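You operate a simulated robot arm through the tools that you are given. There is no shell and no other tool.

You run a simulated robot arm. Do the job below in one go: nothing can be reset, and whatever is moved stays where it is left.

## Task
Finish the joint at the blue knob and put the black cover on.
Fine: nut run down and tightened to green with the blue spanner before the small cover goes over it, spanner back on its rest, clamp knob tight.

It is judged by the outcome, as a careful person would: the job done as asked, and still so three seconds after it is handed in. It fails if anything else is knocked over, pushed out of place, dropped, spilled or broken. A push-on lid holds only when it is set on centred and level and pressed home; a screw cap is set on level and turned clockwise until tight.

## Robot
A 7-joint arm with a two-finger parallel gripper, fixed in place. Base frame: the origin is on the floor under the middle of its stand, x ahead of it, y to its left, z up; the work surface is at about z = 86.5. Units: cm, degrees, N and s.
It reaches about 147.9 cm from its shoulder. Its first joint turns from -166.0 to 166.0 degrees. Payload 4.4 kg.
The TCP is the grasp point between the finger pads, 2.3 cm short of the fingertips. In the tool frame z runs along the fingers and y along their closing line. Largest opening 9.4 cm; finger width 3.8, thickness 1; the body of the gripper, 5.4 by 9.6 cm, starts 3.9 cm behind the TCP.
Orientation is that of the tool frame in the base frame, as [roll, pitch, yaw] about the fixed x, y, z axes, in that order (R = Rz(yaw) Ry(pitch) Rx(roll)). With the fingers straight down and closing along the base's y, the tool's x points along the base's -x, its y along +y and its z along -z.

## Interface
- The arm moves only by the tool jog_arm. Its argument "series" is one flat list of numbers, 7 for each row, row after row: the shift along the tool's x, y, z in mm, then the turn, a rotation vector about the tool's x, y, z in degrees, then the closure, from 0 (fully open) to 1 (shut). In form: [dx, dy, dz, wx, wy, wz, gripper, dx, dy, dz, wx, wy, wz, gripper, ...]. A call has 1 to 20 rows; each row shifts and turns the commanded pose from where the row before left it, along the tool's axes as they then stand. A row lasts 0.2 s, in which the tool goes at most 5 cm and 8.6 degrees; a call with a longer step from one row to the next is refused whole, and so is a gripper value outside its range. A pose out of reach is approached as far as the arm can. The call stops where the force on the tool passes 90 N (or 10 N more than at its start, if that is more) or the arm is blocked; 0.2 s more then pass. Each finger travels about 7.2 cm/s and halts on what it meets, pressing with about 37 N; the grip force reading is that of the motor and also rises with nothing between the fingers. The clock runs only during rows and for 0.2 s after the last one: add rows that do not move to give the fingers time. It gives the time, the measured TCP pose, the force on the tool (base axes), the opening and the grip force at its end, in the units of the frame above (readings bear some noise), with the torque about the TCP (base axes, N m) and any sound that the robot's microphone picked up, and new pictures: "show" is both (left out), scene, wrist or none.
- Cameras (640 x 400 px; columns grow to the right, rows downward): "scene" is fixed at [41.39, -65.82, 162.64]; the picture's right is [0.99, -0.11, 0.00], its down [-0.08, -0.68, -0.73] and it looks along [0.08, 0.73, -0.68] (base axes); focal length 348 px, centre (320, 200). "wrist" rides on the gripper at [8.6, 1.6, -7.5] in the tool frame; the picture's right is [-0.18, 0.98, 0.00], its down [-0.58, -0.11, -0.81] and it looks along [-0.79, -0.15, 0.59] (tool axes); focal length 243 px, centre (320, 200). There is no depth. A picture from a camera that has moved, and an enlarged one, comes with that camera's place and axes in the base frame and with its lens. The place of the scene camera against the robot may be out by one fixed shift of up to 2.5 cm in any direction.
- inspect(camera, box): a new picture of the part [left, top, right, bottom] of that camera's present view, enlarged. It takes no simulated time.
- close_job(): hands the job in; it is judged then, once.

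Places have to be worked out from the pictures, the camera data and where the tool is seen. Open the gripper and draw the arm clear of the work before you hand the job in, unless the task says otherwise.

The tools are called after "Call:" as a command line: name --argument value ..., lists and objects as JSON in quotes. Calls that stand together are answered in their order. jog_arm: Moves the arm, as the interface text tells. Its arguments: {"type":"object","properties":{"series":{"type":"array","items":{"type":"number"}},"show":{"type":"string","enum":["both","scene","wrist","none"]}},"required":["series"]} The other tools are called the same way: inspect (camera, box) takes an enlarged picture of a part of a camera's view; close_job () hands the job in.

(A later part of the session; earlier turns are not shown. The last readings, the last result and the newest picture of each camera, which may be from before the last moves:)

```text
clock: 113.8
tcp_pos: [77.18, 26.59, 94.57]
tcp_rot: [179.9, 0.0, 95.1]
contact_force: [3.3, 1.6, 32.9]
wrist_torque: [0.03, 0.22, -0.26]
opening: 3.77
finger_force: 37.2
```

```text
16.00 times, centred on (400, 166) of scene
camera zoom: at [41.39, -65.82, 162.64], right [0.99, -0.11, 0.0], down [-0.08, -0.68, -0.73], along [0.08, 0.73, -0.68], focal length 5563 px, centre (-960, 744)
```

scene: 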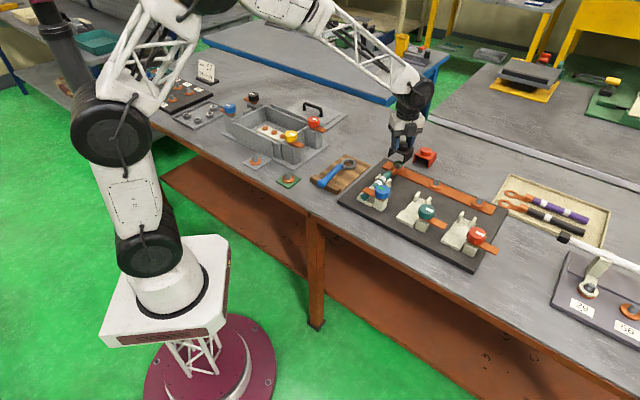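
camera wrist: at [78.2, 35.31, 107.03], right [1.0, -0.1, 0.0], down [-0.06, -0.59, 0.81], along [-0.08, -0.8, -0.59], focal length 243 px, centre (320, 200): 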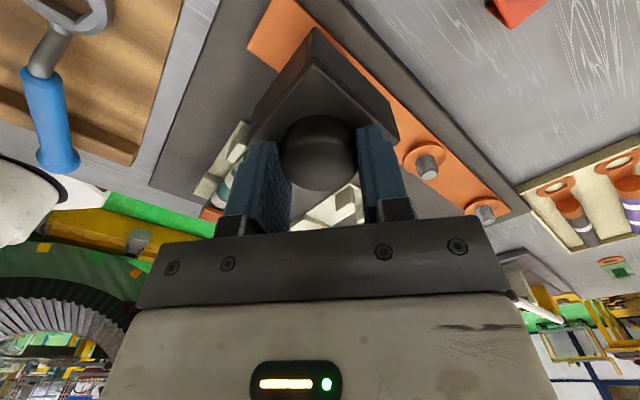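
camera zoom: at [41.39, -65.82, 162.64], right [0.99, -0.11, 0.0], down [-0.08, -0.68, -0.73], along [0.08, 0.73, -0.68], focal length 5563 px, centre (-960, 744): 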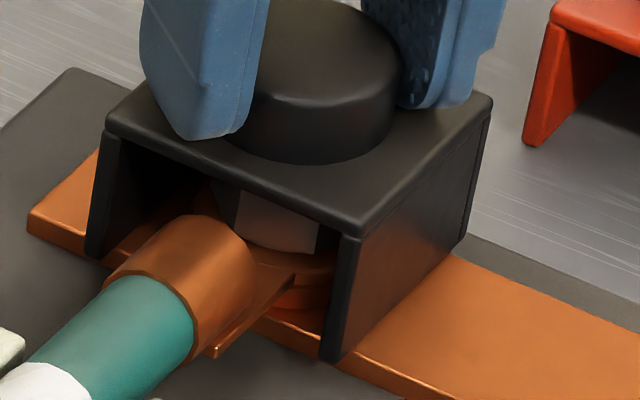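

Contact came at TCP z≈94.8 with the walls meeting the bar. Combining both views, the cover sits about 1.5 mm too far toward the cable, so I'll lift slightly, shift by that much, and set it down again.

Call:
jog_arm --series '[0, 0, -6, 0, 0, 0, 1, 1.0, 1.2, 0, 0, 0, 0, 1, 0, 0, 3, 0, 0, 0, 1, 0, 0, 0, 0, 0, 0, 1]' --show "wrist"

Call:
inspect --camera "wrist" --box '[230, 20, 350, 110]'

Call:
inspect --camera "scene" --box '[384, 156, 416, 176]'

```text
clock: 114.8
tcp_pos: [77.28, 26.57, 94.66]
tcp_rot: [-179.9, -0.1, 95.1]
contact_force: [-0.8, -0.4, 0.1]
wrist_torque: [0.02, -0.01, -0.03]
opening: 3.77
finger_force: 37.0
camera wrist: at [78.09, 35.25, 102.16], right [1.0, -0.1, 0.0], down [-0.06, -0.59, 0.81], along [-0.08, -0.8, -0.59], focal length 243 px, centre (320, 200)
```

wrist: 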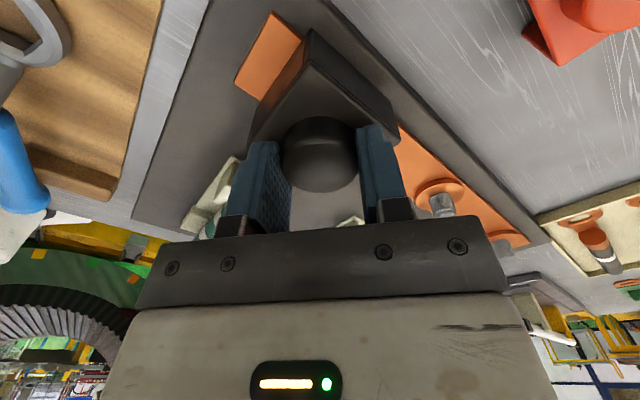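

```text
4.44 times, centred on (290, 65) of wrist
camera zoom: at [78.09, 35.25, 102.16], right [1.0, -0.1, 0.0], down [-0.06, -0.59, 0.81], along [-0.08, -0.8, -0.59], focal length 1078 px, centre (453, 800)
```

zoom: 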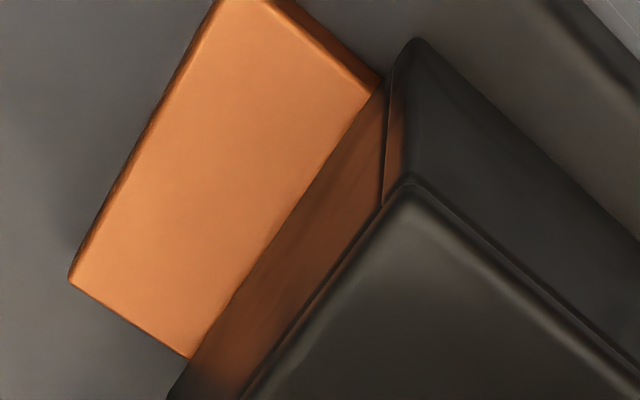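

```text
16.00 times, centred on (400, 166) of scene
camera zoom: at [41.39, -65.82, 162.64], right [0.99, -0.11, 0.0], down [-0.08, -0.68, -0.73], along [0.08, 0.73, -0.68], focal length 5563 px, centre (-960, 744)
```

zoom: 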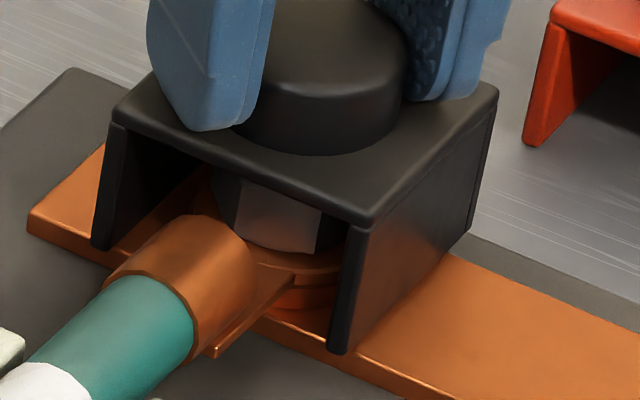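

The wrist close-up shows the cover centred across the bar within about 1 mm. Now lowering to contact and pressing down progressively.

Call:
jog_arm --series '[0, 0, 2, 0, 0, 0, 1, 0, 0, 2, 0, 0, 0, 1, 0, 0, 0, 0, 0, 0, 1]' --show "none"

Call:
jog_arm --series '[0, 0, 2, 0, 0, 0, 1, 0, 0, 0, 0, 0, 0, 1]' --show "none"

Call:
inspect --camera "scene" --box '[384, 156, 416, 176]'

```text
clock: 115.6
tcp_pos: [77.52, 26.57, 94.53]
tcp_rot: [179.8, 0.0, 95.1]
contact_force: [-4.7, 0.3, 31.7]
wrist_torque: [0.02, 0.18, -0.36]
opening: 3.78
finger_force: 36.9
```

```text
clock: 116.2
tcp_pos: [77.46, 26.71, 94.45]
tcp_rot: [179.8, 0.0, 95.1]
contact_force: [-6.0, 1.2, 60.3]
wrist_torque: [0.01, 0.44, 0.0]
opening: 3.79
finger_force: 37.4
```

```text
16.00 times, centred on (400, 166) of scene
camera zoom: at [41.39, -65.82, 162.64], right [0.99, -0.11, 0.0], down [-0.08, -0.68, -0.73], along [0.08, 0.73, -0.68], focal length 5563 px, centre (-960, 744)
```

zoom: 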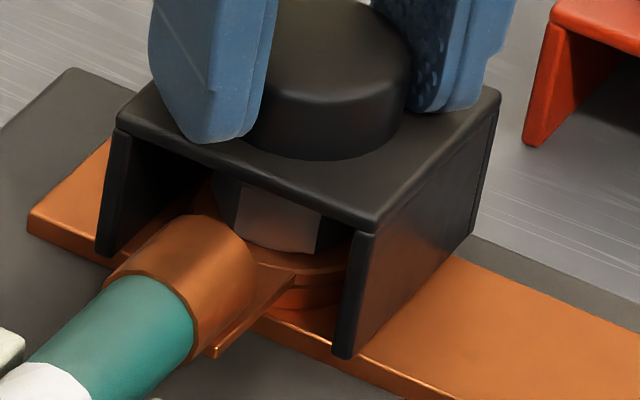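

60 N with no give yet. Pressing a little harder.

Call:
jog_arm --series '[0, 0, 1.5, 0, 0, 0, 1, 0, 0, 0, 0, 0, 0, 1]' --show "none"

Call:
inspect --camera "scene" --box '[384, 156, 416, 176]'

```text
clock: 116.8
tcp_pos: [77.57, 26.78, 94.44]
tcp_rot: [179.7, -0.1, 95.1]
contact_force: [0.6, -0.6, 7.3]
wrist_torque: [0.03, 0.31, 0.0]
opening: 3.77
finger_force: 37.2
stopped in row 2: the force on the tool passed its limit at 92 N (the readings are from after the stop); the commanded pose is now the measured one
```

```text
16.00 times, centred on (400, 166) of scene
camera zoom: at [41.39, -65.82, 162.64], right [0.99, -0.11, 0.0], down [-0.08, -0.68, -0.73], along [0.08, 0.73, -0.68], focal length 5563 px, centre (-960, 744)
```

zoom: 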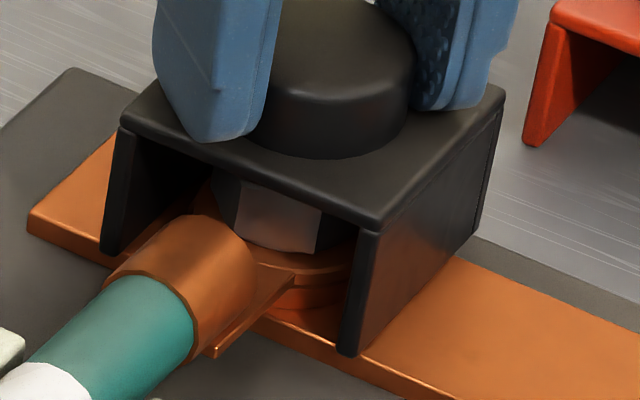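

That reached 92 N and stopped; no snap was heard, and under load the arm crept outward by about 3 mm. I'll lift slightly to see whether the cover has latched.

Call:
jog_arm --series '[0, 0, -2, 0, 0, 0, 1, 0, 0, -2, 0, 0, 0, 1, 0, 0, 0, 0, 0, 0, 1]' --show "none"

Call:
inspect --camera "scene" --box '[384, 156, 416, 176]'

Call:
inspect --camera "wrist" --box '[230, 20, 350, 110]'

```text
clock: 117.6
tcp_pos: [77.45, 26.65, 94.78]
tcp_rot: [179.7, -0.1, 95.2]
contact_force: [-0.8, -0.2, -0.3]
wrist_torque: [-0.01, -0.01, -0.02]
opening: 3.8
finger_force: 37.3
```

```text
16.00 times, centred on (400, 166) of scene
camera zoom: at [41.39, -65.82, 162.64], right [0.99, -0.11, 0.0], down [-0.08, -0.68, -0.73], along [0.08, 0.73, -0.68], focal length 5563 px, centre (-960, 744)
```

zoom: 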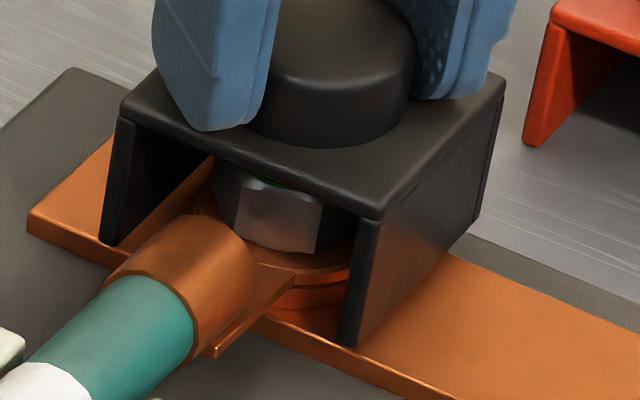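

```text
4.44 times, centred on (290, 65) of wrist
camera zoom: at [78.16, 35.24, 102.19], right [1.0, -0.1, 0.01], down [-0.06, -0.59, 0.81], along [-0.07, -0.8, -0.59], focal length 1078 px, centre (453, 800)
```

zoom: 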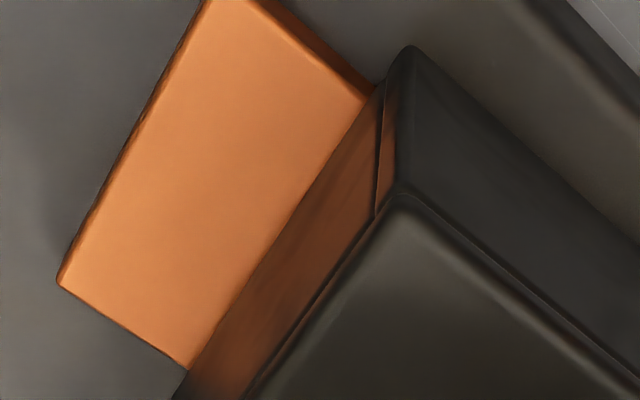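

Not latched yet: it lifts freely. The evidence suggests it was about 3 mm too far from the cable under load, so I'll shift 2 mm toward the cable and press again while compensating for the arm's outward creep.

Call:
jog_arm --series '[-1.4, -1.6, 0, 0.3, 0, 0, 1, 0, 0, 2, 0, 0, 0, 1, 0, 0, 0, 0, 0, 0, 1]' --show "none"

Call:
jog_arm --series '[-0.4, -0.7, 2, 0, 0, 0, 1, -0.4, -0.7, 2, 0, 0, 0, 1, 0, 0, 0, 0, 0, 0, 1]' --show "none"

Call:
inspect --camera "scene" --box '[384, 156, 416, 176]'

```text
clock: 118.4
tcp_pos: [77.33, 26.45, 94.59]
tcp_rot: [179.9, -0.1, 95.2]
contact_force: [-0.2, -0.4, -0.5]
wrist_torque: [0.01, -0.01, -0.01]
opening: 3.76
finger_force: 37.0
```

```text
clock: 119.2
tcp_pos: [77.32, 26.46, 94.45]
tcp_rot: [179.6, -0.1, 95.1]
contact_force: [-1.9, 4.1, 35.8]
wrist_torque: [0.11, 0.22, -0.03]
opening: 3.76
finger_force: 37.4
```

```text
16.00 times, centred on (400, 166) of scene
camera zoom: at [41.39, -65.82, 162.64], right [0.99, -0.11, 0.0], down [-0.08, -0.68, -0.73], along [0.08, 0.73, -0.68], focal length 5563 px, centre (-960, 744)
```

zoom: 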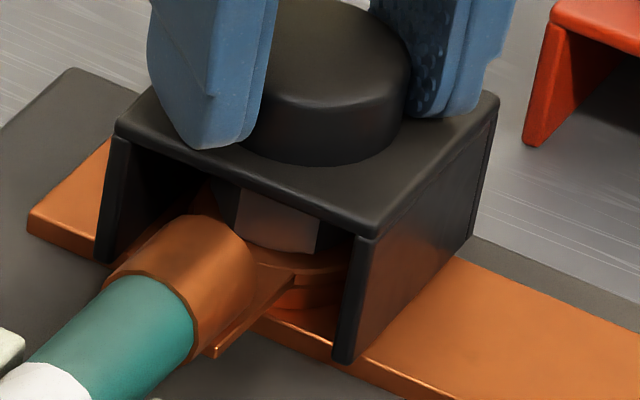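

Well placed, with 36 N so far. Pressing further with compensation.

Call:
jog_arm --series '[-0.5, -0.9, 2, 0, 0, 0, 1, 0, 0, 0, 0, 0, 0, 1]' --show "none"

Call:
jog_arm --series '[-0.4, -0.6, 1.2, 0, 0, 0, 1, 0, 0, 0, 0, 0, 0, 1]' --show "none"

Call:
inspect --camera "scene" --box '[384, 156, 416, 176]'

```text
clock: 119.8
tcp_pos: [77.27, 26.48, 94.41]
tcp_rot: [179.6, -0.2, 95.2]
contact_force: [12.0, 16.1, 77.7]
wrist_torque: [0.54, 0.01, -0.08]
opening: 3.77
finger_force: 36.9
```

```text
clock: 120.1
tcp_pos: [77.34, 26.36, 94.39]
tcp_rot: [179.4, -0.3, 95.2]
contact_force: [0.8, 0.8, 9.3]
wrist_torque: [0.03, 0.19, -0.01]
opening: 3.78
finger_force: 37.1
stopped in row 1: the force on the tool passed its limit at 93 N (the readings are from after the stop); the commanded pose is now the measured one
```

```text
16.00 times, centred on (400, 166) of scene
camera zoom: at [41.39, -65.82, 162.64], right [0.99, -0.11, 0.0], down [-0.08, -0.68, -0.73], along [0.08, 0.73, -0.68], focal length 5563 px, centre (-960, 744)
```

zoom: 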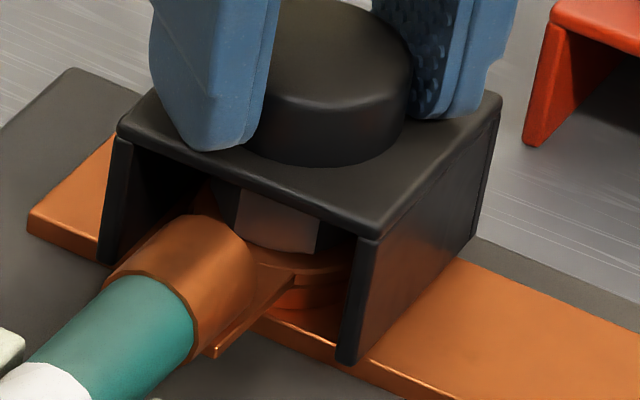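

Pressed to 93 N at the centred position. Checking for latching with a gentle 2–3 mm lift.

Call:
jog_arm --series '[0, 0, -2, 0, 0, 0, 1, 0, 0, -1, 0, 0, 0, 1, 0, 0, 0, 0, 0, 0, 1]' --show "none"

Call:
inspect --camera "scene" --box '[384, 156, 416, 176]'

```text
clock: 120.9
tcp_pos: [77.38, 26.29, 94.63]
tcp_rot: [179.6, -0.1, 95.2]
contact_force: [0.0, 0.6, -0.1]
wrist_torque: [0.01, -0.04, -0.04]
opening: 3.79
finger_force: 36.8
```

```text
16.00 times, centred on (400, 166) of scene
camera zoom: at [41.39, -65.82, 162.64], right [0.99, -0.11, 0.0], down [-0.08, -0.68, -0.73], along [0.08, 0.73, -0.68], focal length 5563 px, centre (-960, 744)
```

zoom: 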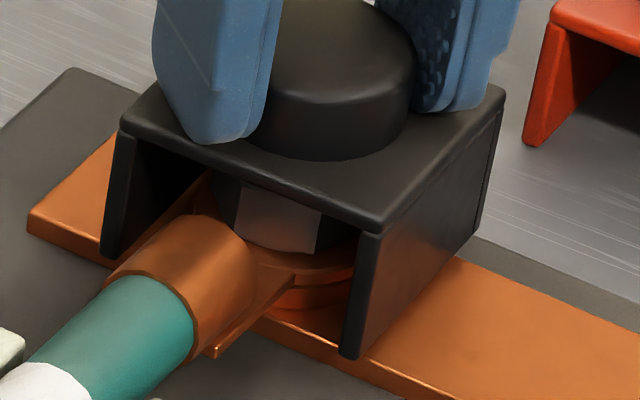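

Still lifts freely. Before pressing again I'll set it down lightly and measure the wall corners against the bar edges more carefully.

Call:
jog_arm --series '[0, 0, 2, 0, 0, 0, 1, 0, 0, 0.8, 0, 0, 0, 1, 0, 0, 0, 0, 0, 0, 1]' --show "none"

Call:
inspect --camera "scene" --box '[396, 164, 420, 179]'

Call:
inspect --camera "scene" --box '[380, 158, 404, 173]'

Call:
inspect --camera "wrist" --box '[225, 10, 345, 100]'

Call:
inspect --camera "wrist" --box '[340, 40, 460, 130]'

```text
clock: 121.7
tcp_pos: [77.22, 26.31, 94.45]
tcp_rot: [179.6, -0.1, 95.2]
contact_force: [-0.3, -1.1, 2.0]
wrist_torque: [-0.03, 0.09, 0.03]
opening: 3.8
finger_force: 37.6
```

```text
16.00 times, centred on (408, 172) of scene
camera zoom: at [41.39, -65.82, 162.64], right [0.99, -0.11, 0.0], down [-0.08, -0.68, -0.73], along [0.08, 0.73, -0.68], focal length 5563 px, centre (-1088, 656)
```

zoom: 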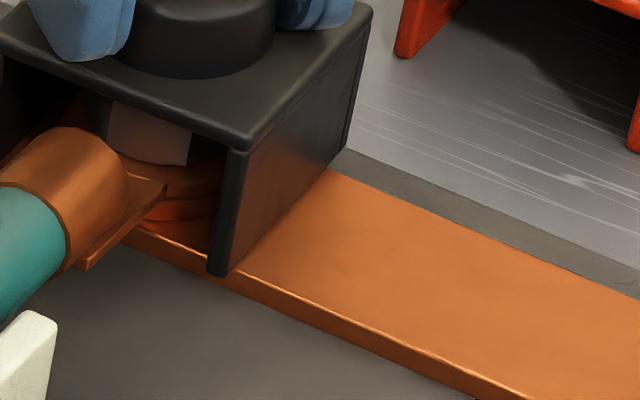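

```text
16.00 times, centred on (392, 166) of scene
camera zoom: at [41.39, -65.82, 162.64], right [0.99, -0.11, 0.0], down [-0.08, -0.68, -0.73], along [0.08, 0.73, -0.68], focal length 5563 px, centre (-832, 752)
```

zoom: 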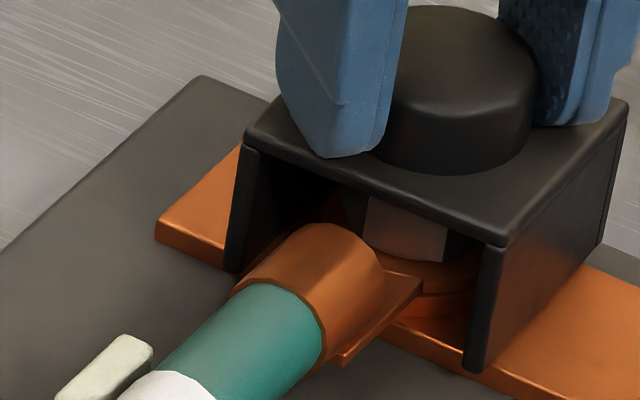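

```text
4.44 times, centred on (285, 55) of wrist
camera zoom: at [78.02, 34.99, 101.91], right [1.0, -0.1, 0.01], down [-0.06, -0.59, 0.8], along [-0.07, -0.8, -0.6], focal length 1078 px, centre (476, 844)
```

zoom: 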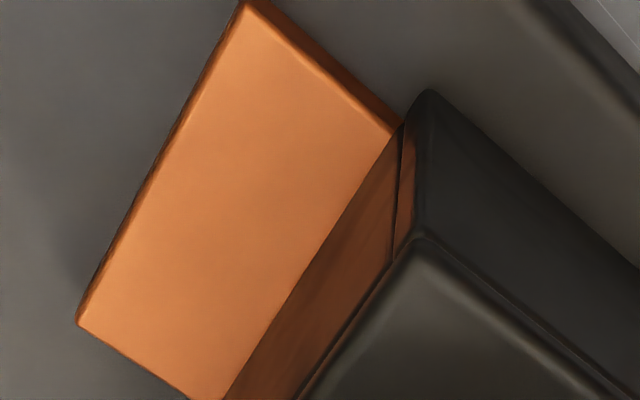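

```text
4.44 times, centred on (400, 85) of wrist
camera zoom: at [78.02, 34.99, 101.91], right [1.0, -0.1, 0.01], down [-0.06, -0.59, 0.8], along [-0.07, -0.8, -0.6], focal length 1078 px, centre (-36, 711)
```

zoom: 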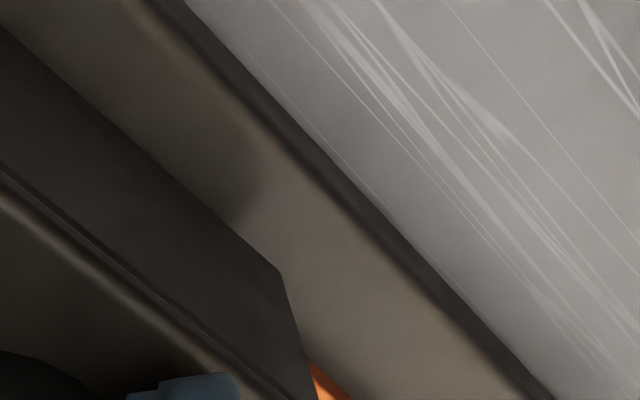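

Measured this way, the cover is within 1–2.5 mm of centre across the bar, and square to it. I'll try about 2 mm further toward the cable and press once more, with creep compensation, then test.

Call:
jog_arm --series '[0, 0, -3, 0.4, 0, 0, 1, -1.6, -2.0, 0, 0, 0, 0, 1, 0, 0, 3, 0, 0, 0, 1, -0.2, -0.4, 2, 0, 0, 0, 1, -0.4, -0.7, 2, 0, 0, 0, 1, 0, 0, 0, 0, 0, 0, 1]' --show "none"

Call:
jog_arm --series '[-0.4, -0.7, 1.5, 0, 0, 0, 1, 0, 0, 0, 0, 0, 0, 1]' --show "none"

Call:
inspect --camera "scene" --box '[388, 158, 420, 178]'

```text
clock: 123.1
tcp_pos: [77.12, 26.22, 94.5]
tcp_rot: [179.6, -0.3, 95.2]
contact_force: [-4.5, 15.3, 62.2]
wrist_torque: [0.35, 0.43, -0.03]
opening: 3.79
finger_force: 36.4
```

```text
clock: 123.7
tcp_pos: [77.18, 26.16, 94.52]
tcp_rot: [179.5, -0.4, 95.2]
contact_force: [1.4, 1.0, 8.8]
wrist_torque: [-0.06, 0.17, -0.01]
opening: 3.77
finger_force: 37.0
stopped in row 2: the force on the tool passed its limit at 93 N (the readings are from after the stop); the commanded pose is now the measured one
```

```text
16.00 times, centred on (404, 168) of scene
camera zoom: at [41.39, -65.82, 162.64], right [0.99, -0.11, 0.0], down [-0.08, -0.68, -0.73], along [0.08, 0.73, -0.68], focal length 5563 px, centre (-1024, 712)
```

zoom: 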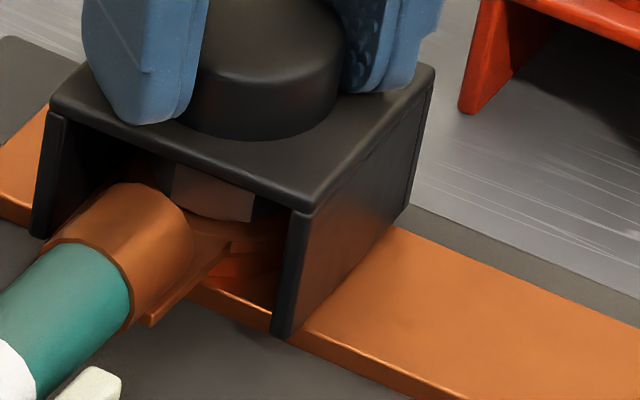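

Call:
jog_arm --series '[0, 0, -2, 0, 0, 0, 1, 0, 0, -2, 0, 0, 0, 1, 0, 0, 0, 0, 0, 0, 1]' --show "none"

Call:
inspect --camera "scene" --box '[388, 158, 420, 178]'

```text
clock: 124.5
tcp_pos: [77.28, 26.29, 94.77]
tcp_rot: [179.5, -0.3, 95.2]
contact_force: [-0.6, -0.3, -0.4]
wrist_torque: [-0.02, 0.02, 0.01]
opening: 3.78
finger_force: 37.1
```

```text
16.00 times, centred on (404, 168) of scene
camera zoom: at [41.39, -65.82, 162.64], right [0.99, -0.11, 0.0], down [-0.08, -0.68, -0.73], along [0.08, 0.73, -0.68], focal length 5563 px, centre (-1024, 712)
```

zoom: 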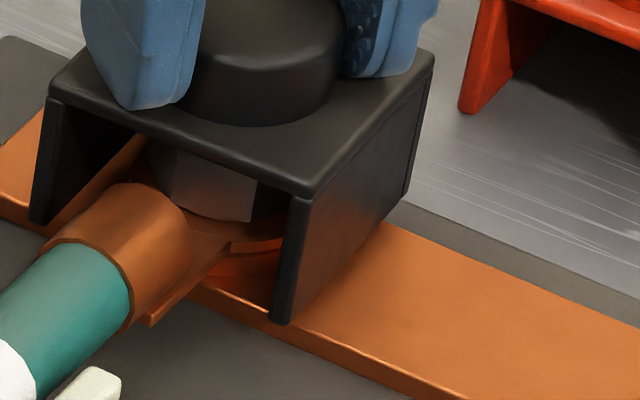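

Still free, so this cover appears simply to seat on the bar: the walls are fully down and there's nothing further to travel. I'll level the tool precisely, trim the yaw by about 1°, set the centre between my estimates, and press home one final time.

Call:
jog_arm --series '[1.3, -0.2, 0, 0.5, -0.3, 1.2, 1, 0, 0, 2, 0, 0, 0, 1, 0, 0, 0, 0, 0, 0, 1]' --show "none"

Call:
inspect --camera "scene" --box '[384, 156, 416, 176]'

```text
clock: 125.3
tcp_pos: [77.21, 26.27, 94.66]
tcp_rot: [-180.0, 0.0, 94.0]
contact_force: [0.5, -0.5, -0.7]
wrist_torque: [0.01, 0.04, 0.0]
opening: 3.75
finger_force: 36.7
```

```text
16.00 times, centred on (400, 166) of scene
camera zoom: at [41.39, -65.82, 162.64], right [0.99, -0.11, 0.0], down [-0.08, -0.68, -0.73], along [0.08, 0.73, -0.68], focal length 5563 px, centre (-960, 744)
```

zoom: 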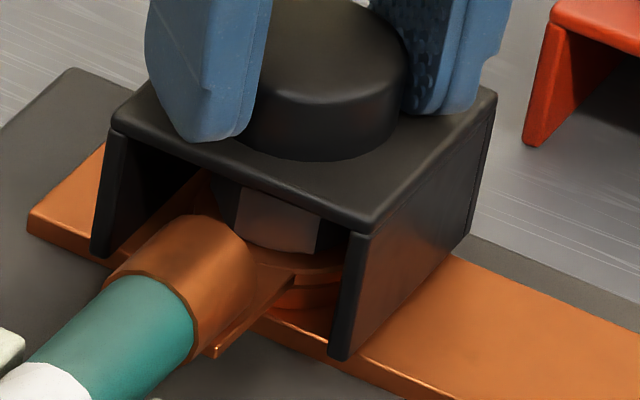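

Level to within 0.1°, square and centred. Pressing down progressively and holding.

Call:
jog_arm --series '[0, 0, 2, 0, 0, 0, 1, -0.3, -0.5, 1.5, 0, 0, 0, 1, -0.3, -0.5, 1.5, 0, 0, 0, 1, 0, 0, 0, 0, 0, 0, 1, 0, 0, 0, 0, 0, 0, 1]' --show "none"

Call:
jog_arm --series '[-0.3, -0.5, 1.2, 0, 0, 0, 1, 0, 0, 0, 0, 0, 0, 1, 0, 0, 0, 0, 0, 0, 1]' --show "none"

Call:
inspect --camera "scene" --box '[384, 156, 416, 176]'

```text
clock: 126.5
tcp_pos: [77.19, 26.31, 94.47]
tcp_rot: [179.7, -0.1, 94.0]
contact_force: [6.2, 2.2, 67.6]
wrist_torque: [0.03, 0.13, -0.06]
opening: 3.76
finger_force: 36.8
```

```text
clock: 127.0
tcp_pos: [77.28, 26.3, 94.44]
tcp_rot: [179.5, -0.1, 94.0]
contact_force: [0.2, 0.6, 9.7]
wrist_torque: [0.03, 0.26, -0.01]
opening: 3.77
finger_force: 36.7
stopped in row 2: the force on the tool passed its limit at 92 N (the readings are from after the stop); the commanded pose is now the measured one
```

```text
16.00 times, centred on (400, 166) of scene
camera zoom: at [41.39, -65.82, 162.64], right [0.99, -0.11, 0.0], down [-0.08, -0.68, -0.73], along [0.08, 0.73, -0.68], focal length 5563 px, centre (-960, 744)
```

zoom: 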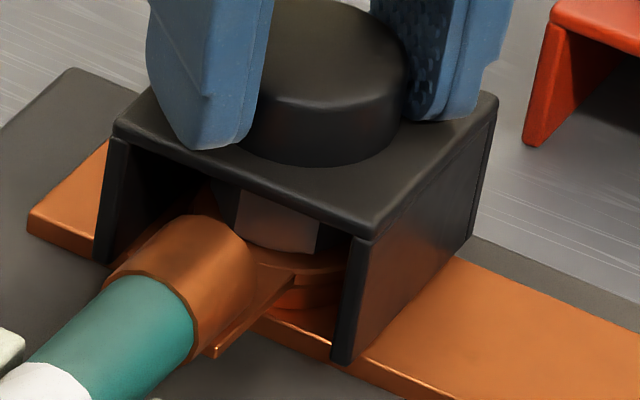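

Fully down and level at 92 N. Releasing the knob now and rising to inspect.

Call:
jog_arm --series '[0, 0, 0, 0, 0, 0, 0.5, 0, 0, 0, 0, 0, 0, 0.2, 0, 0, 0, 0, 0, 0, 0.1, 0, 0, -20, 0, 0, 0, 0.1, 0, 0, -40, 0, 0, 0, 0.1, 0, 0, 0, 0, 0, 0, 0.1]'

Call:
inspect --camera "scene" --box '[384, 152, 416, 172]'

Call:
inspect --camera "wrist" --box '[200, 20, 440, 200]'

```text
clock: 128.4
tcp_pos: [77.38, 26.37, 100.3]
tcp_rot: [179.6, -0.1, 94.0]
contact_force: [-0.5, 0.2, -0.7]
wrist_torque: [0.01, -0.01, -0.02]
opening: 8.47
finger_force: 0.1
camera wrist: at [78.26, 34.88, 107.82], right [0.99, -0.12, 0.01], down [-0.07, -0.59, 0.8], along [-0.09, -0.8, -0.59], focal length 243 px, centre (320, 200)
```

scene: 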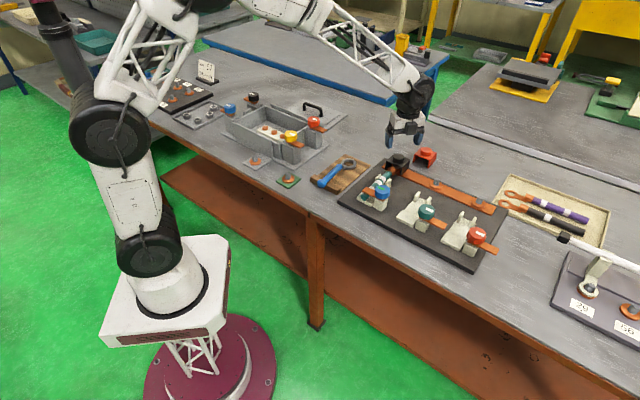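
wrist: 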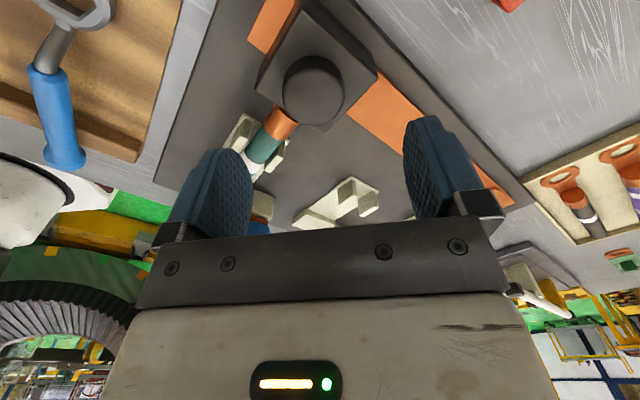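

```text
16.00 times, centred on (400, 162) of scene
camera zoom: at [41.39, -65.82, 162.64], right [0.99, -0.11, 0.0], down [-0.08, -0.68, -0.73], along [0.08, 0.73, -0.68], focal length 5563 px, centre (-960, 808)
```

zoom: 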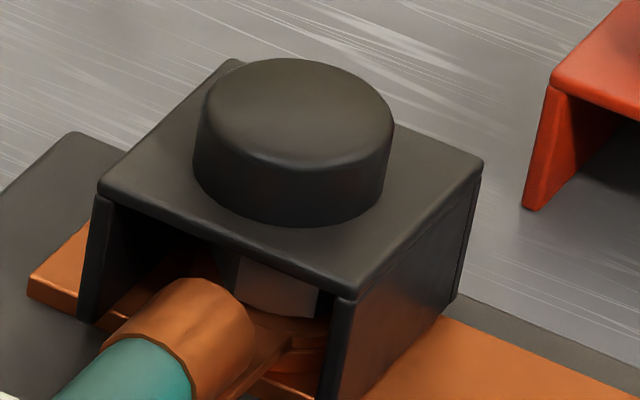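

```text
2.22 times, centred on (320, 110) of wrist
camera zoom: at [78.26, 34.88, 107.82], right [0.99, -0.12, 0.01], down [-0.07, -0.59, 0.8], along [-0.09, -0.8, -0.59], focal length 539 px, centre (320, 400)
```

zoom: 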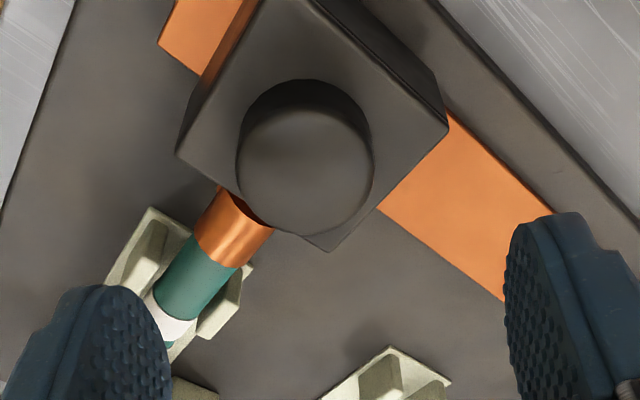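

On release the fingertips, which were touching the plate, dragged the cover about 3 mm toward −x. I'll regrip the knob higher so the tips stay clear of the plate, re-centre it, and release without drag.

Call:
jog_arm --series '[0.2, -3, 20, 0.4, 0, 0, 0.1, 0, 0, 20, 0, 0, 0, 0.1, 0, 0, 12, 0, 0, 0, 0.1, 0, 0, 0, 0, 0, 0, 0.1]' --show "none"

Call:
inspect --camera "scene" --box '[380, 145, 420, 170]'

```text
clock: 129.4
tcp_pos: [77.02, 26.34, 95.05]
tcp_rot: [-180.0, -0.1, 93.9]
contact_force: [-0.4, -0.1, -0.3]
wrist_torque: [-0.01, -0.02, 0.0]
opening: 8.47
finger_force: 0.0
```

```text
16.00 times, centred on (400, 158) of scene
camera zoom: at [41.39, -65.82, 162.64], right [0.99, -0.11, 0.0], down [-0.08, -0.68, -0.73], along [0.08, 0.73, -0.68], focal length 5563 px, centre (-960, 880)
```

zoom: 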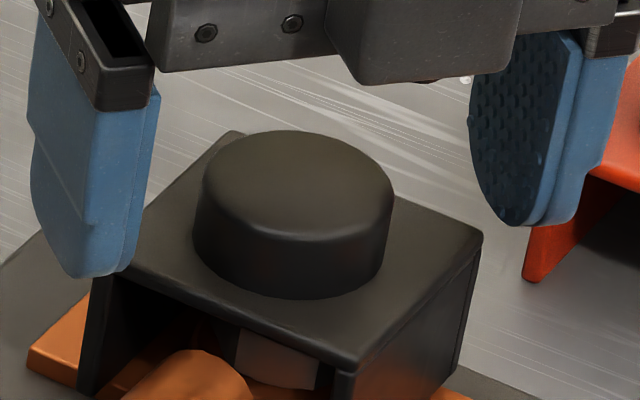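

The knob sits slightly left of the gripper's centre; closing will recentre it. Closing, then lifting a few millimetres to reposition.

Call:
jog_arm --series '[0, 0, 0, 0, 0, 0, 0.4, 0, 0, 0, 0, 0, 0, 0.55, 0, 0, 0, 0, 0, 0, 1, 0, 0, 0, 0, 0, 0, 1, 0, 0, -4, 0, 0, 0, 1, 0, 0, 0, 0, 0, 0, 1]' --show "none"

Call:
inspect --camera "scene" --box '[384, 154, 416, 174]'

Call:
inspect --camera "wrist" --box '[220, 10, 420, 160]'

```text
clock: 130.8
tcp_pos: [76.92, 26.23, 95.52]
tcp_rot: [-180.0, 0.0, 94.0]
contact_force: [-0.7, -0.7, -0.3]
wrist_torque: [0.03, 0.01, 0.01]
opening: 3.74
finger_force: 36.6
```

```text
16.00 times, centred on (400, 164) of scene
camera zoom: at [41.39, -65.82, 162.64], right [0.99, -0.11, 0.0], down [-0.08, -0.68, -0.73], along [0.08, 0.73, -0.68], focal length 5563 px, centre (-960, 776)
```

zoom: 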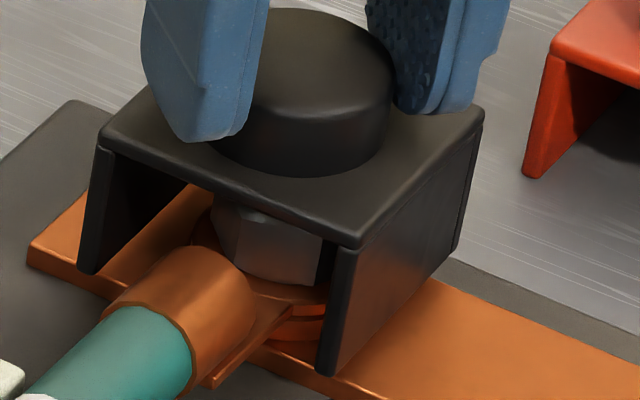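

```text
2.67 times, centred on (320, 85) of wrist
camera zoom: at [77.94, 34.87, 102.96], right [0.99, -0.12, 0.0], down [-0.07, -0.59, 0.81], along [-0.09, -0.8, -0.59], focal length 647 px, centre (320, 507)
```

zoom: 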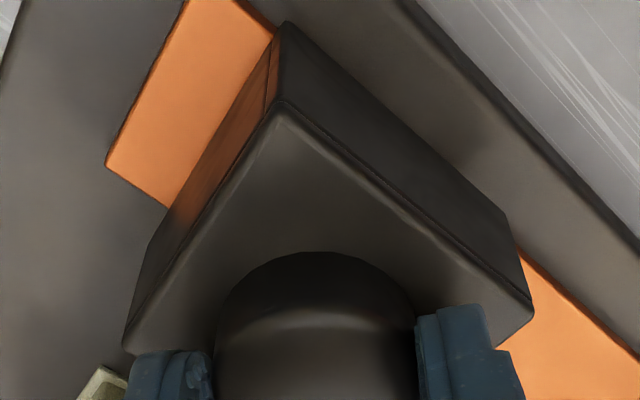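

Both views now agree: the cover is centred across the bar, but about 3.5 mm too far toward the bar's end. Shifting that much along the bar, then setting down.

Call:
jog_arm --series '[-2.5, 2.2, 0, 0, 0, 0, 1, 0, 0, 2, 0, 0, 0, 1, 0, 0, 0, 0, 0, 0, 1]' --show "none"

Call:
inspect --camera "scene" --box '[384, 154, 416, 174]'

Call:
inspect --camera "wrist" --box '[220, 10, 420, 160]'

```text
clock: 131.6
tcp_pos: [77.16, 25.98, 95.46]
tcp_rot: [-180.0, -0.1, 94.0]
contact_force: [-0.1, 0.1, -0.3]
wrist_torque: [0.01, -0.01, 0.01]
opening: 3.75
finger_force: 36.6
```

```text
16.00 times, centred on (400, 164) of scene
camera zoom: at [41.39, -65.82, 162.64], right [0.99, -0.11, 0.0], down [-0.08, -0.68, -0.73], along [0.08, 0.73, -0.68], focal length 5563 px, centre (-960, 776)
```

zoom: 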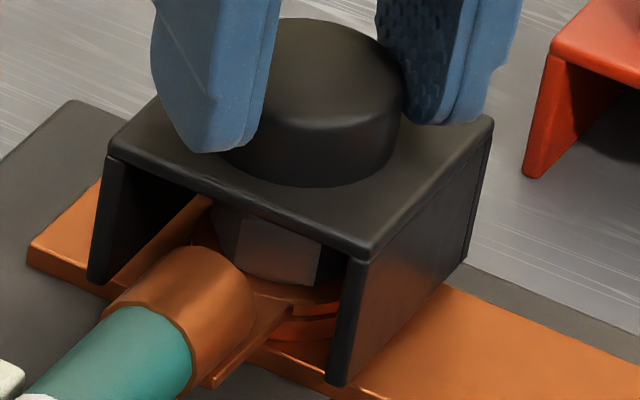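

```text
2.67 times, centred on (320, 85) of wrist
camera zoom: at [78.11, 34.65, 102.83], right [0.99, -0.12, 0.0], down [-0.07, -0.59, 0.81], along [-0.09, -0.8, -0.59], focal length 647 px, centre (320, 507)
```

zoom: 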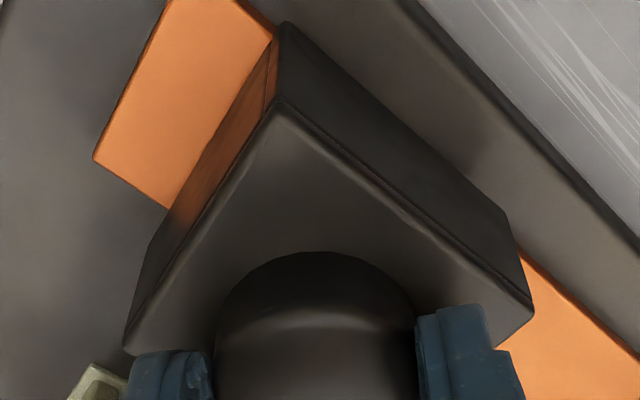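

Now within about 1 mm of centre by both cameras. A final 1 mm trim along the bar, then lowering into contact.

Call:
jog_arm --series '[-0.8, 0.7, 1, 0, 0, 0, 1, 0, 0, 1, 0, 0, 0, 1, 0, 0, 1, 0, 0, 0, 1, 0, 0, 0, 0, 0, 0, 1]' --show "none"

Call:
jog_arm --series '[-0.2, -0.3, 1.2, 0, 0, 0, 1, 0, 0, 0, 0, 0, 0, 1]' --show "none"

```text
clock: 132.6
tcp_pos: [77.28, 26.02, 95.08]
tcp_rot: [-180.0, -0.1, 94.0]
contact_force: [-1.7, -1.1, 6.3]
wrist_torque: [-0.06, 0.0, -0.05]
opening: 3.76
finger_force: 36.6
```

```text
clock: 133.2
tcp_pos: [77.31, 26.15, 95.14]
tcp_rot: [179.9, -0.2, 94.1]
contact_force: [5.5, 1.0, 15.5]
wrist_torque: [0.08, -0.2, -0.08]
opening: 3.75
finger_force: 36.7
```

In contact at 15 N. Pressing down through the knob with creep compensation.

Call:
jog_arm --series '[-0.4, -0.7, 2, 0, 0, 0, 1, -0.3, -0.5, 1.5, 0, 0, 0, 1, 0, 0, 0, 0, 0, 0, 1, 0, 0, 0, 0, 0, 0, 1]' --show "none"

Call:
inspect --camera "scene" --box '[384, 154, 416, 174]'

```text
clock: 134.2
tcp_pos: [77.01, 25.89, 94.7]
tcp_rot: [180.0, -0.1, 94.0]
contact_force: [9.3, 4.2, 31.8]
wrist_torque: [0.22, -0.24, -0.12]
opening: 3.75
finger_force: 36.8
```

```text
16.00 times, centred on (400, 164) of scene
camera zoom: at [41.39, -65.82, 162.64], right [0.99, -0.11, 0.0], down [-0.08, -0.68, -0.73], along [0.08, 0.73, -0.68], focal length 5563 px, centre (-960, 776)
```

zoom: 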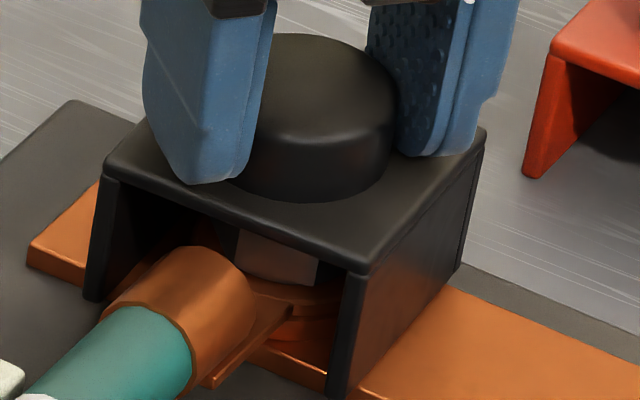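

Well seated: by measurement the cover is within about 1 mm of centre both ways. I'll unload the lateral and vertical force before opening, so the release doesn't drag it.

Call:
jog_arm --series '[0.3, 0.6, -1, 0, 0, 0, 1, 0, 0, -0.8, 0, 0, 0, 1, 0, 0, 0, 0, 0, 0, 1]' --show "none"

```text
clock: 135.0
tcp_pos: [77.04, 25.95, 94.72]
tcp_rot: [-179.9, -0.2, 94.0]
contact_force: [3.4, 6.1, 18.9]
wrist_torque: [0.23, -0.06, -0.04]
opening: 3.74
finger_force: 37.5
```

Call:
jog_arm --series '[0.4, 0.2, -1.2, 0, 0, 0, 1, 0, 0, 0, 0, 0, 0, 1]' --show "none"

Call:
inspect --camera "scene" --box '[384, 154, 416, 174]'

```text
clock: 135.6
tcp_pos: [77.02, 25.99, 94.66]
tcp_rot: [-179.9, -0.1, 94.0]
contact_force: [-0.4, -0.7, -0.2]
wrist_torque: [0.03, -0.01, 0.0]
opening: 3.76
finger_force: 37.1
```

```text
16.00 times, centred on (400, 164) of scene
camera zoom: at [41.39, -65.82, 162.64], right [0.99, -0.11, 0.0], down [-0.08, -0.68, -0.73], along [0.08, 0.73, -0.68], focal length 5563 px, centre (-960, 776)
```

zoom: 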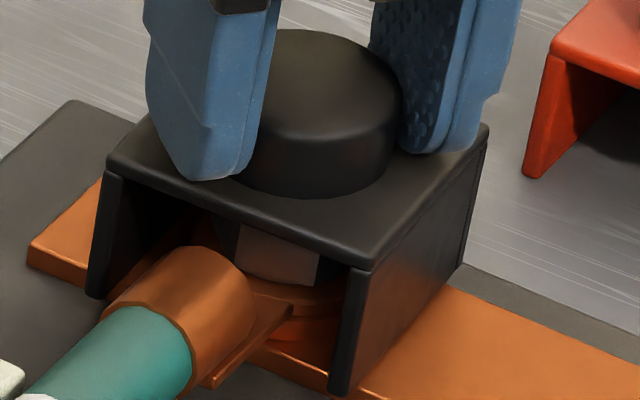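

Loads are zero with the cover seated. Opening slowly in small increments.

Call:
jog_arm --series '[0, 0, 0, 0, 0, 0, 0.595, 0, 0, 0, 0, 0, 0, 0.57, 0, 0, 0, 0, 0, 0, 0.54, 0, 0, 0, 0, 0, 0, 0.5, 0, 0, 0, 0, 0, 0, 0.5]' --show "none"

Call:
inspect --camera "scene" --box '[384, 154, 416, 174]'

```text
clock: 136.8
tcp_pos: [77.15, 25.89, 94.93]
tcp_rot: [180.0, 0.0, 94.0]
contact_force: [-0.6, 0.0, -0.1]
wrist_torque: [0.01, -0.02, -0.03]
opening: 4.72
finger_force: 0.0
```

```text
16.00 times, centred on (400, 164) of scene
camera zoom: at [41.39, -65.82, 162.64], right [0.99, -0.11, 0.0], down [-0.08, -0.68, -0.73], along [0.08, 0.73, -0.68], focal length 5563 px, centre (-960, 776)
```

zoom: 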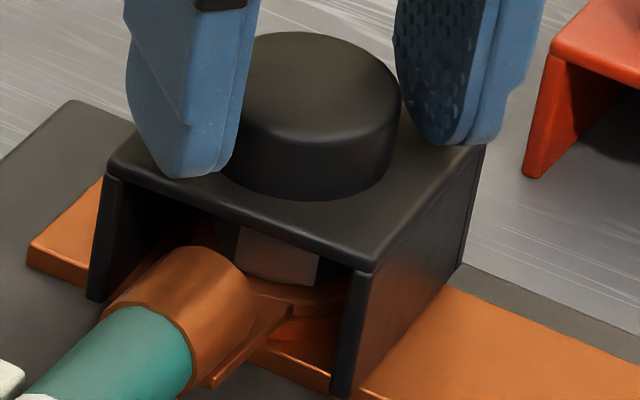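

The cover stayed put. Rising clear and viewing it from above.

Call:
jog_arm --series '[0, 0, -15, 0, 0, 0, 0.5, 0, 0, -30, 0, 0, 0, 0.5, 0, 0, -20, 0, 0, 0, 0.5, 0, 0, 0, 0, 0, 0, 0.5]' --show "wrist"

Call:
inspect --camera "wrist" --box '[220, 20, 420, 160]'

Call:
inspect --camera "scene" --box '[384, 154, 416, 174]'

```text
clock: 137.8
tcp_pos: [77.15, 25.91, 101.35]
tcp_rot: [-180.0, -0.1, 93.9]
contact_force: [0.2, -0.7, -0.4]
wrist_torque: [0.0, 0.01, -0.02]
opening: 4.7
finger_force: 0.1
camera wrist: at [78.08, 34.57, 108.79], right [0.99, -0.12, 0.0], down [-0.07, -0.59, 0.81], along [-0.09, -0.8, -0.59], focal length 243 px, centre (320, 200)
```

wrist: 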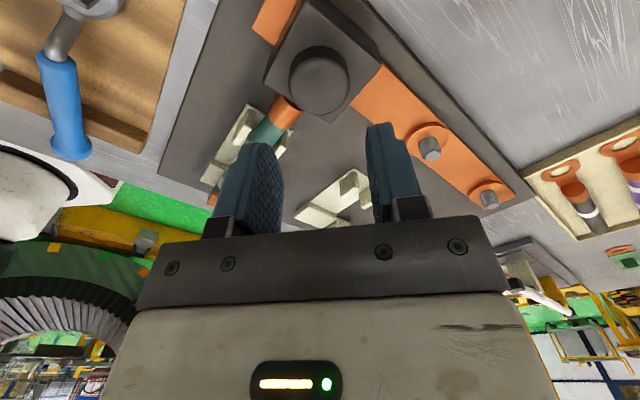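

```text
2.86 times, centred on (320, 90) of wrist
camera zoom: at [78.08, 34.57, 108.79], right [0.99, -0.12, 0.0], down [-0.07, -0.59, 0.81], along [-0.09, -0.8, -0.59], focal length 693 px, centre (320, 514)
```

zoom: 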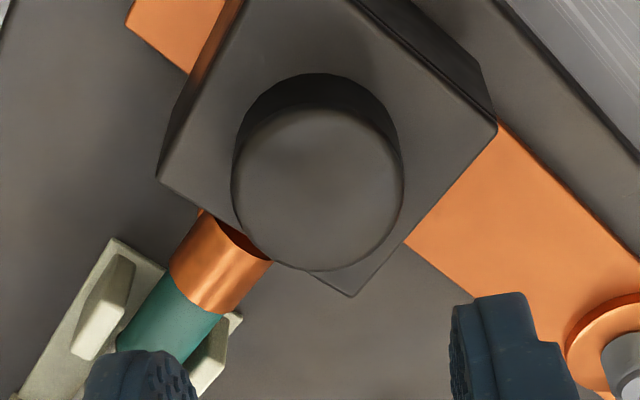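

```text
16.00 times, centred on (400, 164) of scene
camera zoom: at [41.39, -65.82, 162.64], right [0.99, -0.11, 0.0], down [-0.08, -0.68, -0.73], along [0.08, 0.73, -0.68], focal length 5563 px, centre (-960, 776)
```

zoom: 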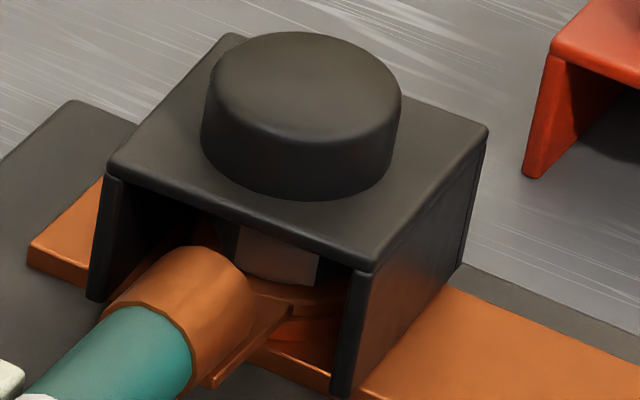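

The cover is centred on the joint, level and square. I'll close the fingers and press on the top of the knob to make sure it's fully home, without gripping it.

Call:
jog_arm --series '[3.5, 0.7, 0, 0, 0, 0, 1, 0, 0, 20, 0, 0, 0, 1, 0, 0, 20, 0, 0, 0, 1, 0, 0, 8, 0, 0, 0, 1, 0, 0, 0, 0, 0, 0, 1]' --show "none"

Call:
inspect --camera "scene" --box '[380, 145, 420, 170]'

```text
clock: 139.0
tcp_pos: [77.07, 26.47, 96.43]
tcp_rot: [-179.9, -0.1, 94.0]
contact_force: [-0.3, 0.3, -1.3]
wrist_torque: [-0.01, -0.01, 0.03]
opening: 0.0
finger_force: 37.2
```

```text
16.00 times, centred on (400, 158) of scene
camera zoom: at [41.39, -65.82, 162.64], right [0.99, -0.11, 0.0], down [-0.08, -0.68, -0.73], along [0.08, 0.73, -0.68], focal length 5563 px, centre (-960, 880)
```

zoom: 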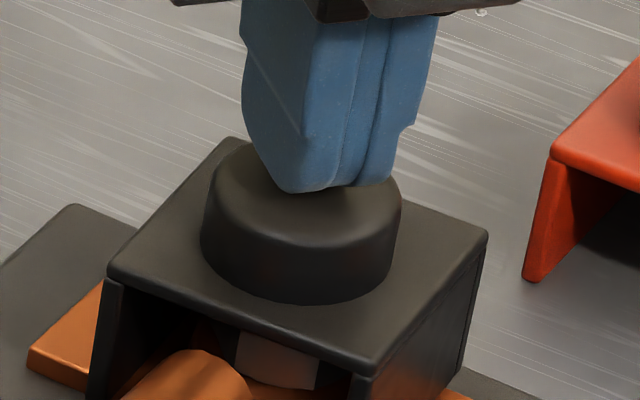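

Fingertips are just above the knob, slightly to +x of its centre; I'll shift 3 mm and press down gradually.

Call:
jog_arm --series '[0, -3, 0, 0, 0, 0, 1, 0, 0, 3, 0, 0, 0, 1, 0, 0, 0, 0, 0, 0, 1]' --show "none"

Call:
jog_arm --series '[0, 0, 2, 0, 0, 0, 1, 0, 0, 1, 0, 0, 0, 1, 0, 0, 0, 0, 0, 0, 1]' --show "none"

```text
clock: 139.8
tcp_pos: [76.79, 26.5, 96.2]
tcp_rot: [-180.0, -0.2, 94.0]
contact_force: [0.0, 0.4, -0.6]
wrist_torque: [0.02, 0.05, -0.01]
opening: 0.0
finger_force: 37.3
```

```text
clock: 140.6
tcp_pos: [76.85, 26.49, 96.22]
tcp_rot: [179.9, -0.3, 94.0]
contact_force: [-5.3, 5.6, 27.1]
wrist_torque: [0.08, 0.1, -0.01]
opening: 0.01
finger_force: 37.0
```

27 N on the knob top. Continuing with creep compensation.

Call:
jog_arm --series '[-0.5, -0.8, 2, 0, 0, 0, 1, 0, 0, 0, 0, 0, 0, 1]' --show "none"

Call:
jog_arm --series '[-0.3, -0.5, 1, 0, 0, 0, 1, 0, 0, 0, 0, 0, 0, 1, 0, 0, 0, 0, 0, 0, 1]' --show "none"

Call:
inspect --camera "scene" --box '[384, 154, 416, 174]'

```text
clock: 141.2
tcp_pos: [76.85, 26.36, 96.06]
tcp_rot: [179.7, -0.2, 94.0]
contact_force: [-6.5, 16.7, 63.1]
wrist_torque: [0.47, 0.16, 0.06]
opening: 0.0
finger_force: 37.2
```

```text
clock: 141.9
tcp_pos: [76.91, 26.38, 96.23]
tcp_rot: [179.6, -0.2, 94.0]
contact_force: [1.9, 1.1, 10.2]
wrist_torque: [-0.12, -0.05, 0.01]
opening: 0.01
finger_force: 36.8
stopped in row 3: the force on the tool passed its limit at 91 N (the readings are from after the stop); the commanded pose is now the measured one
```

```text
16.00 times, centred on (400, 164) of scene
camera zoom: at [41.39, -65.82, 162.64], right [0.99, -0.11, 0.0], down [-0.08, -0.68, -0.73], along [0.08, 0.73, -0.68], focal length 5563 px, centre (-960, 776)
```

zoom: 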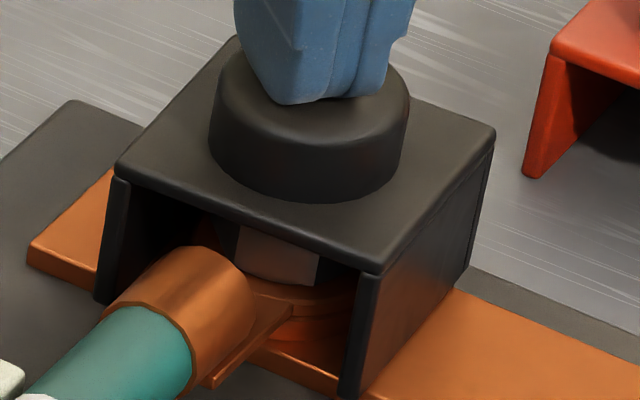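

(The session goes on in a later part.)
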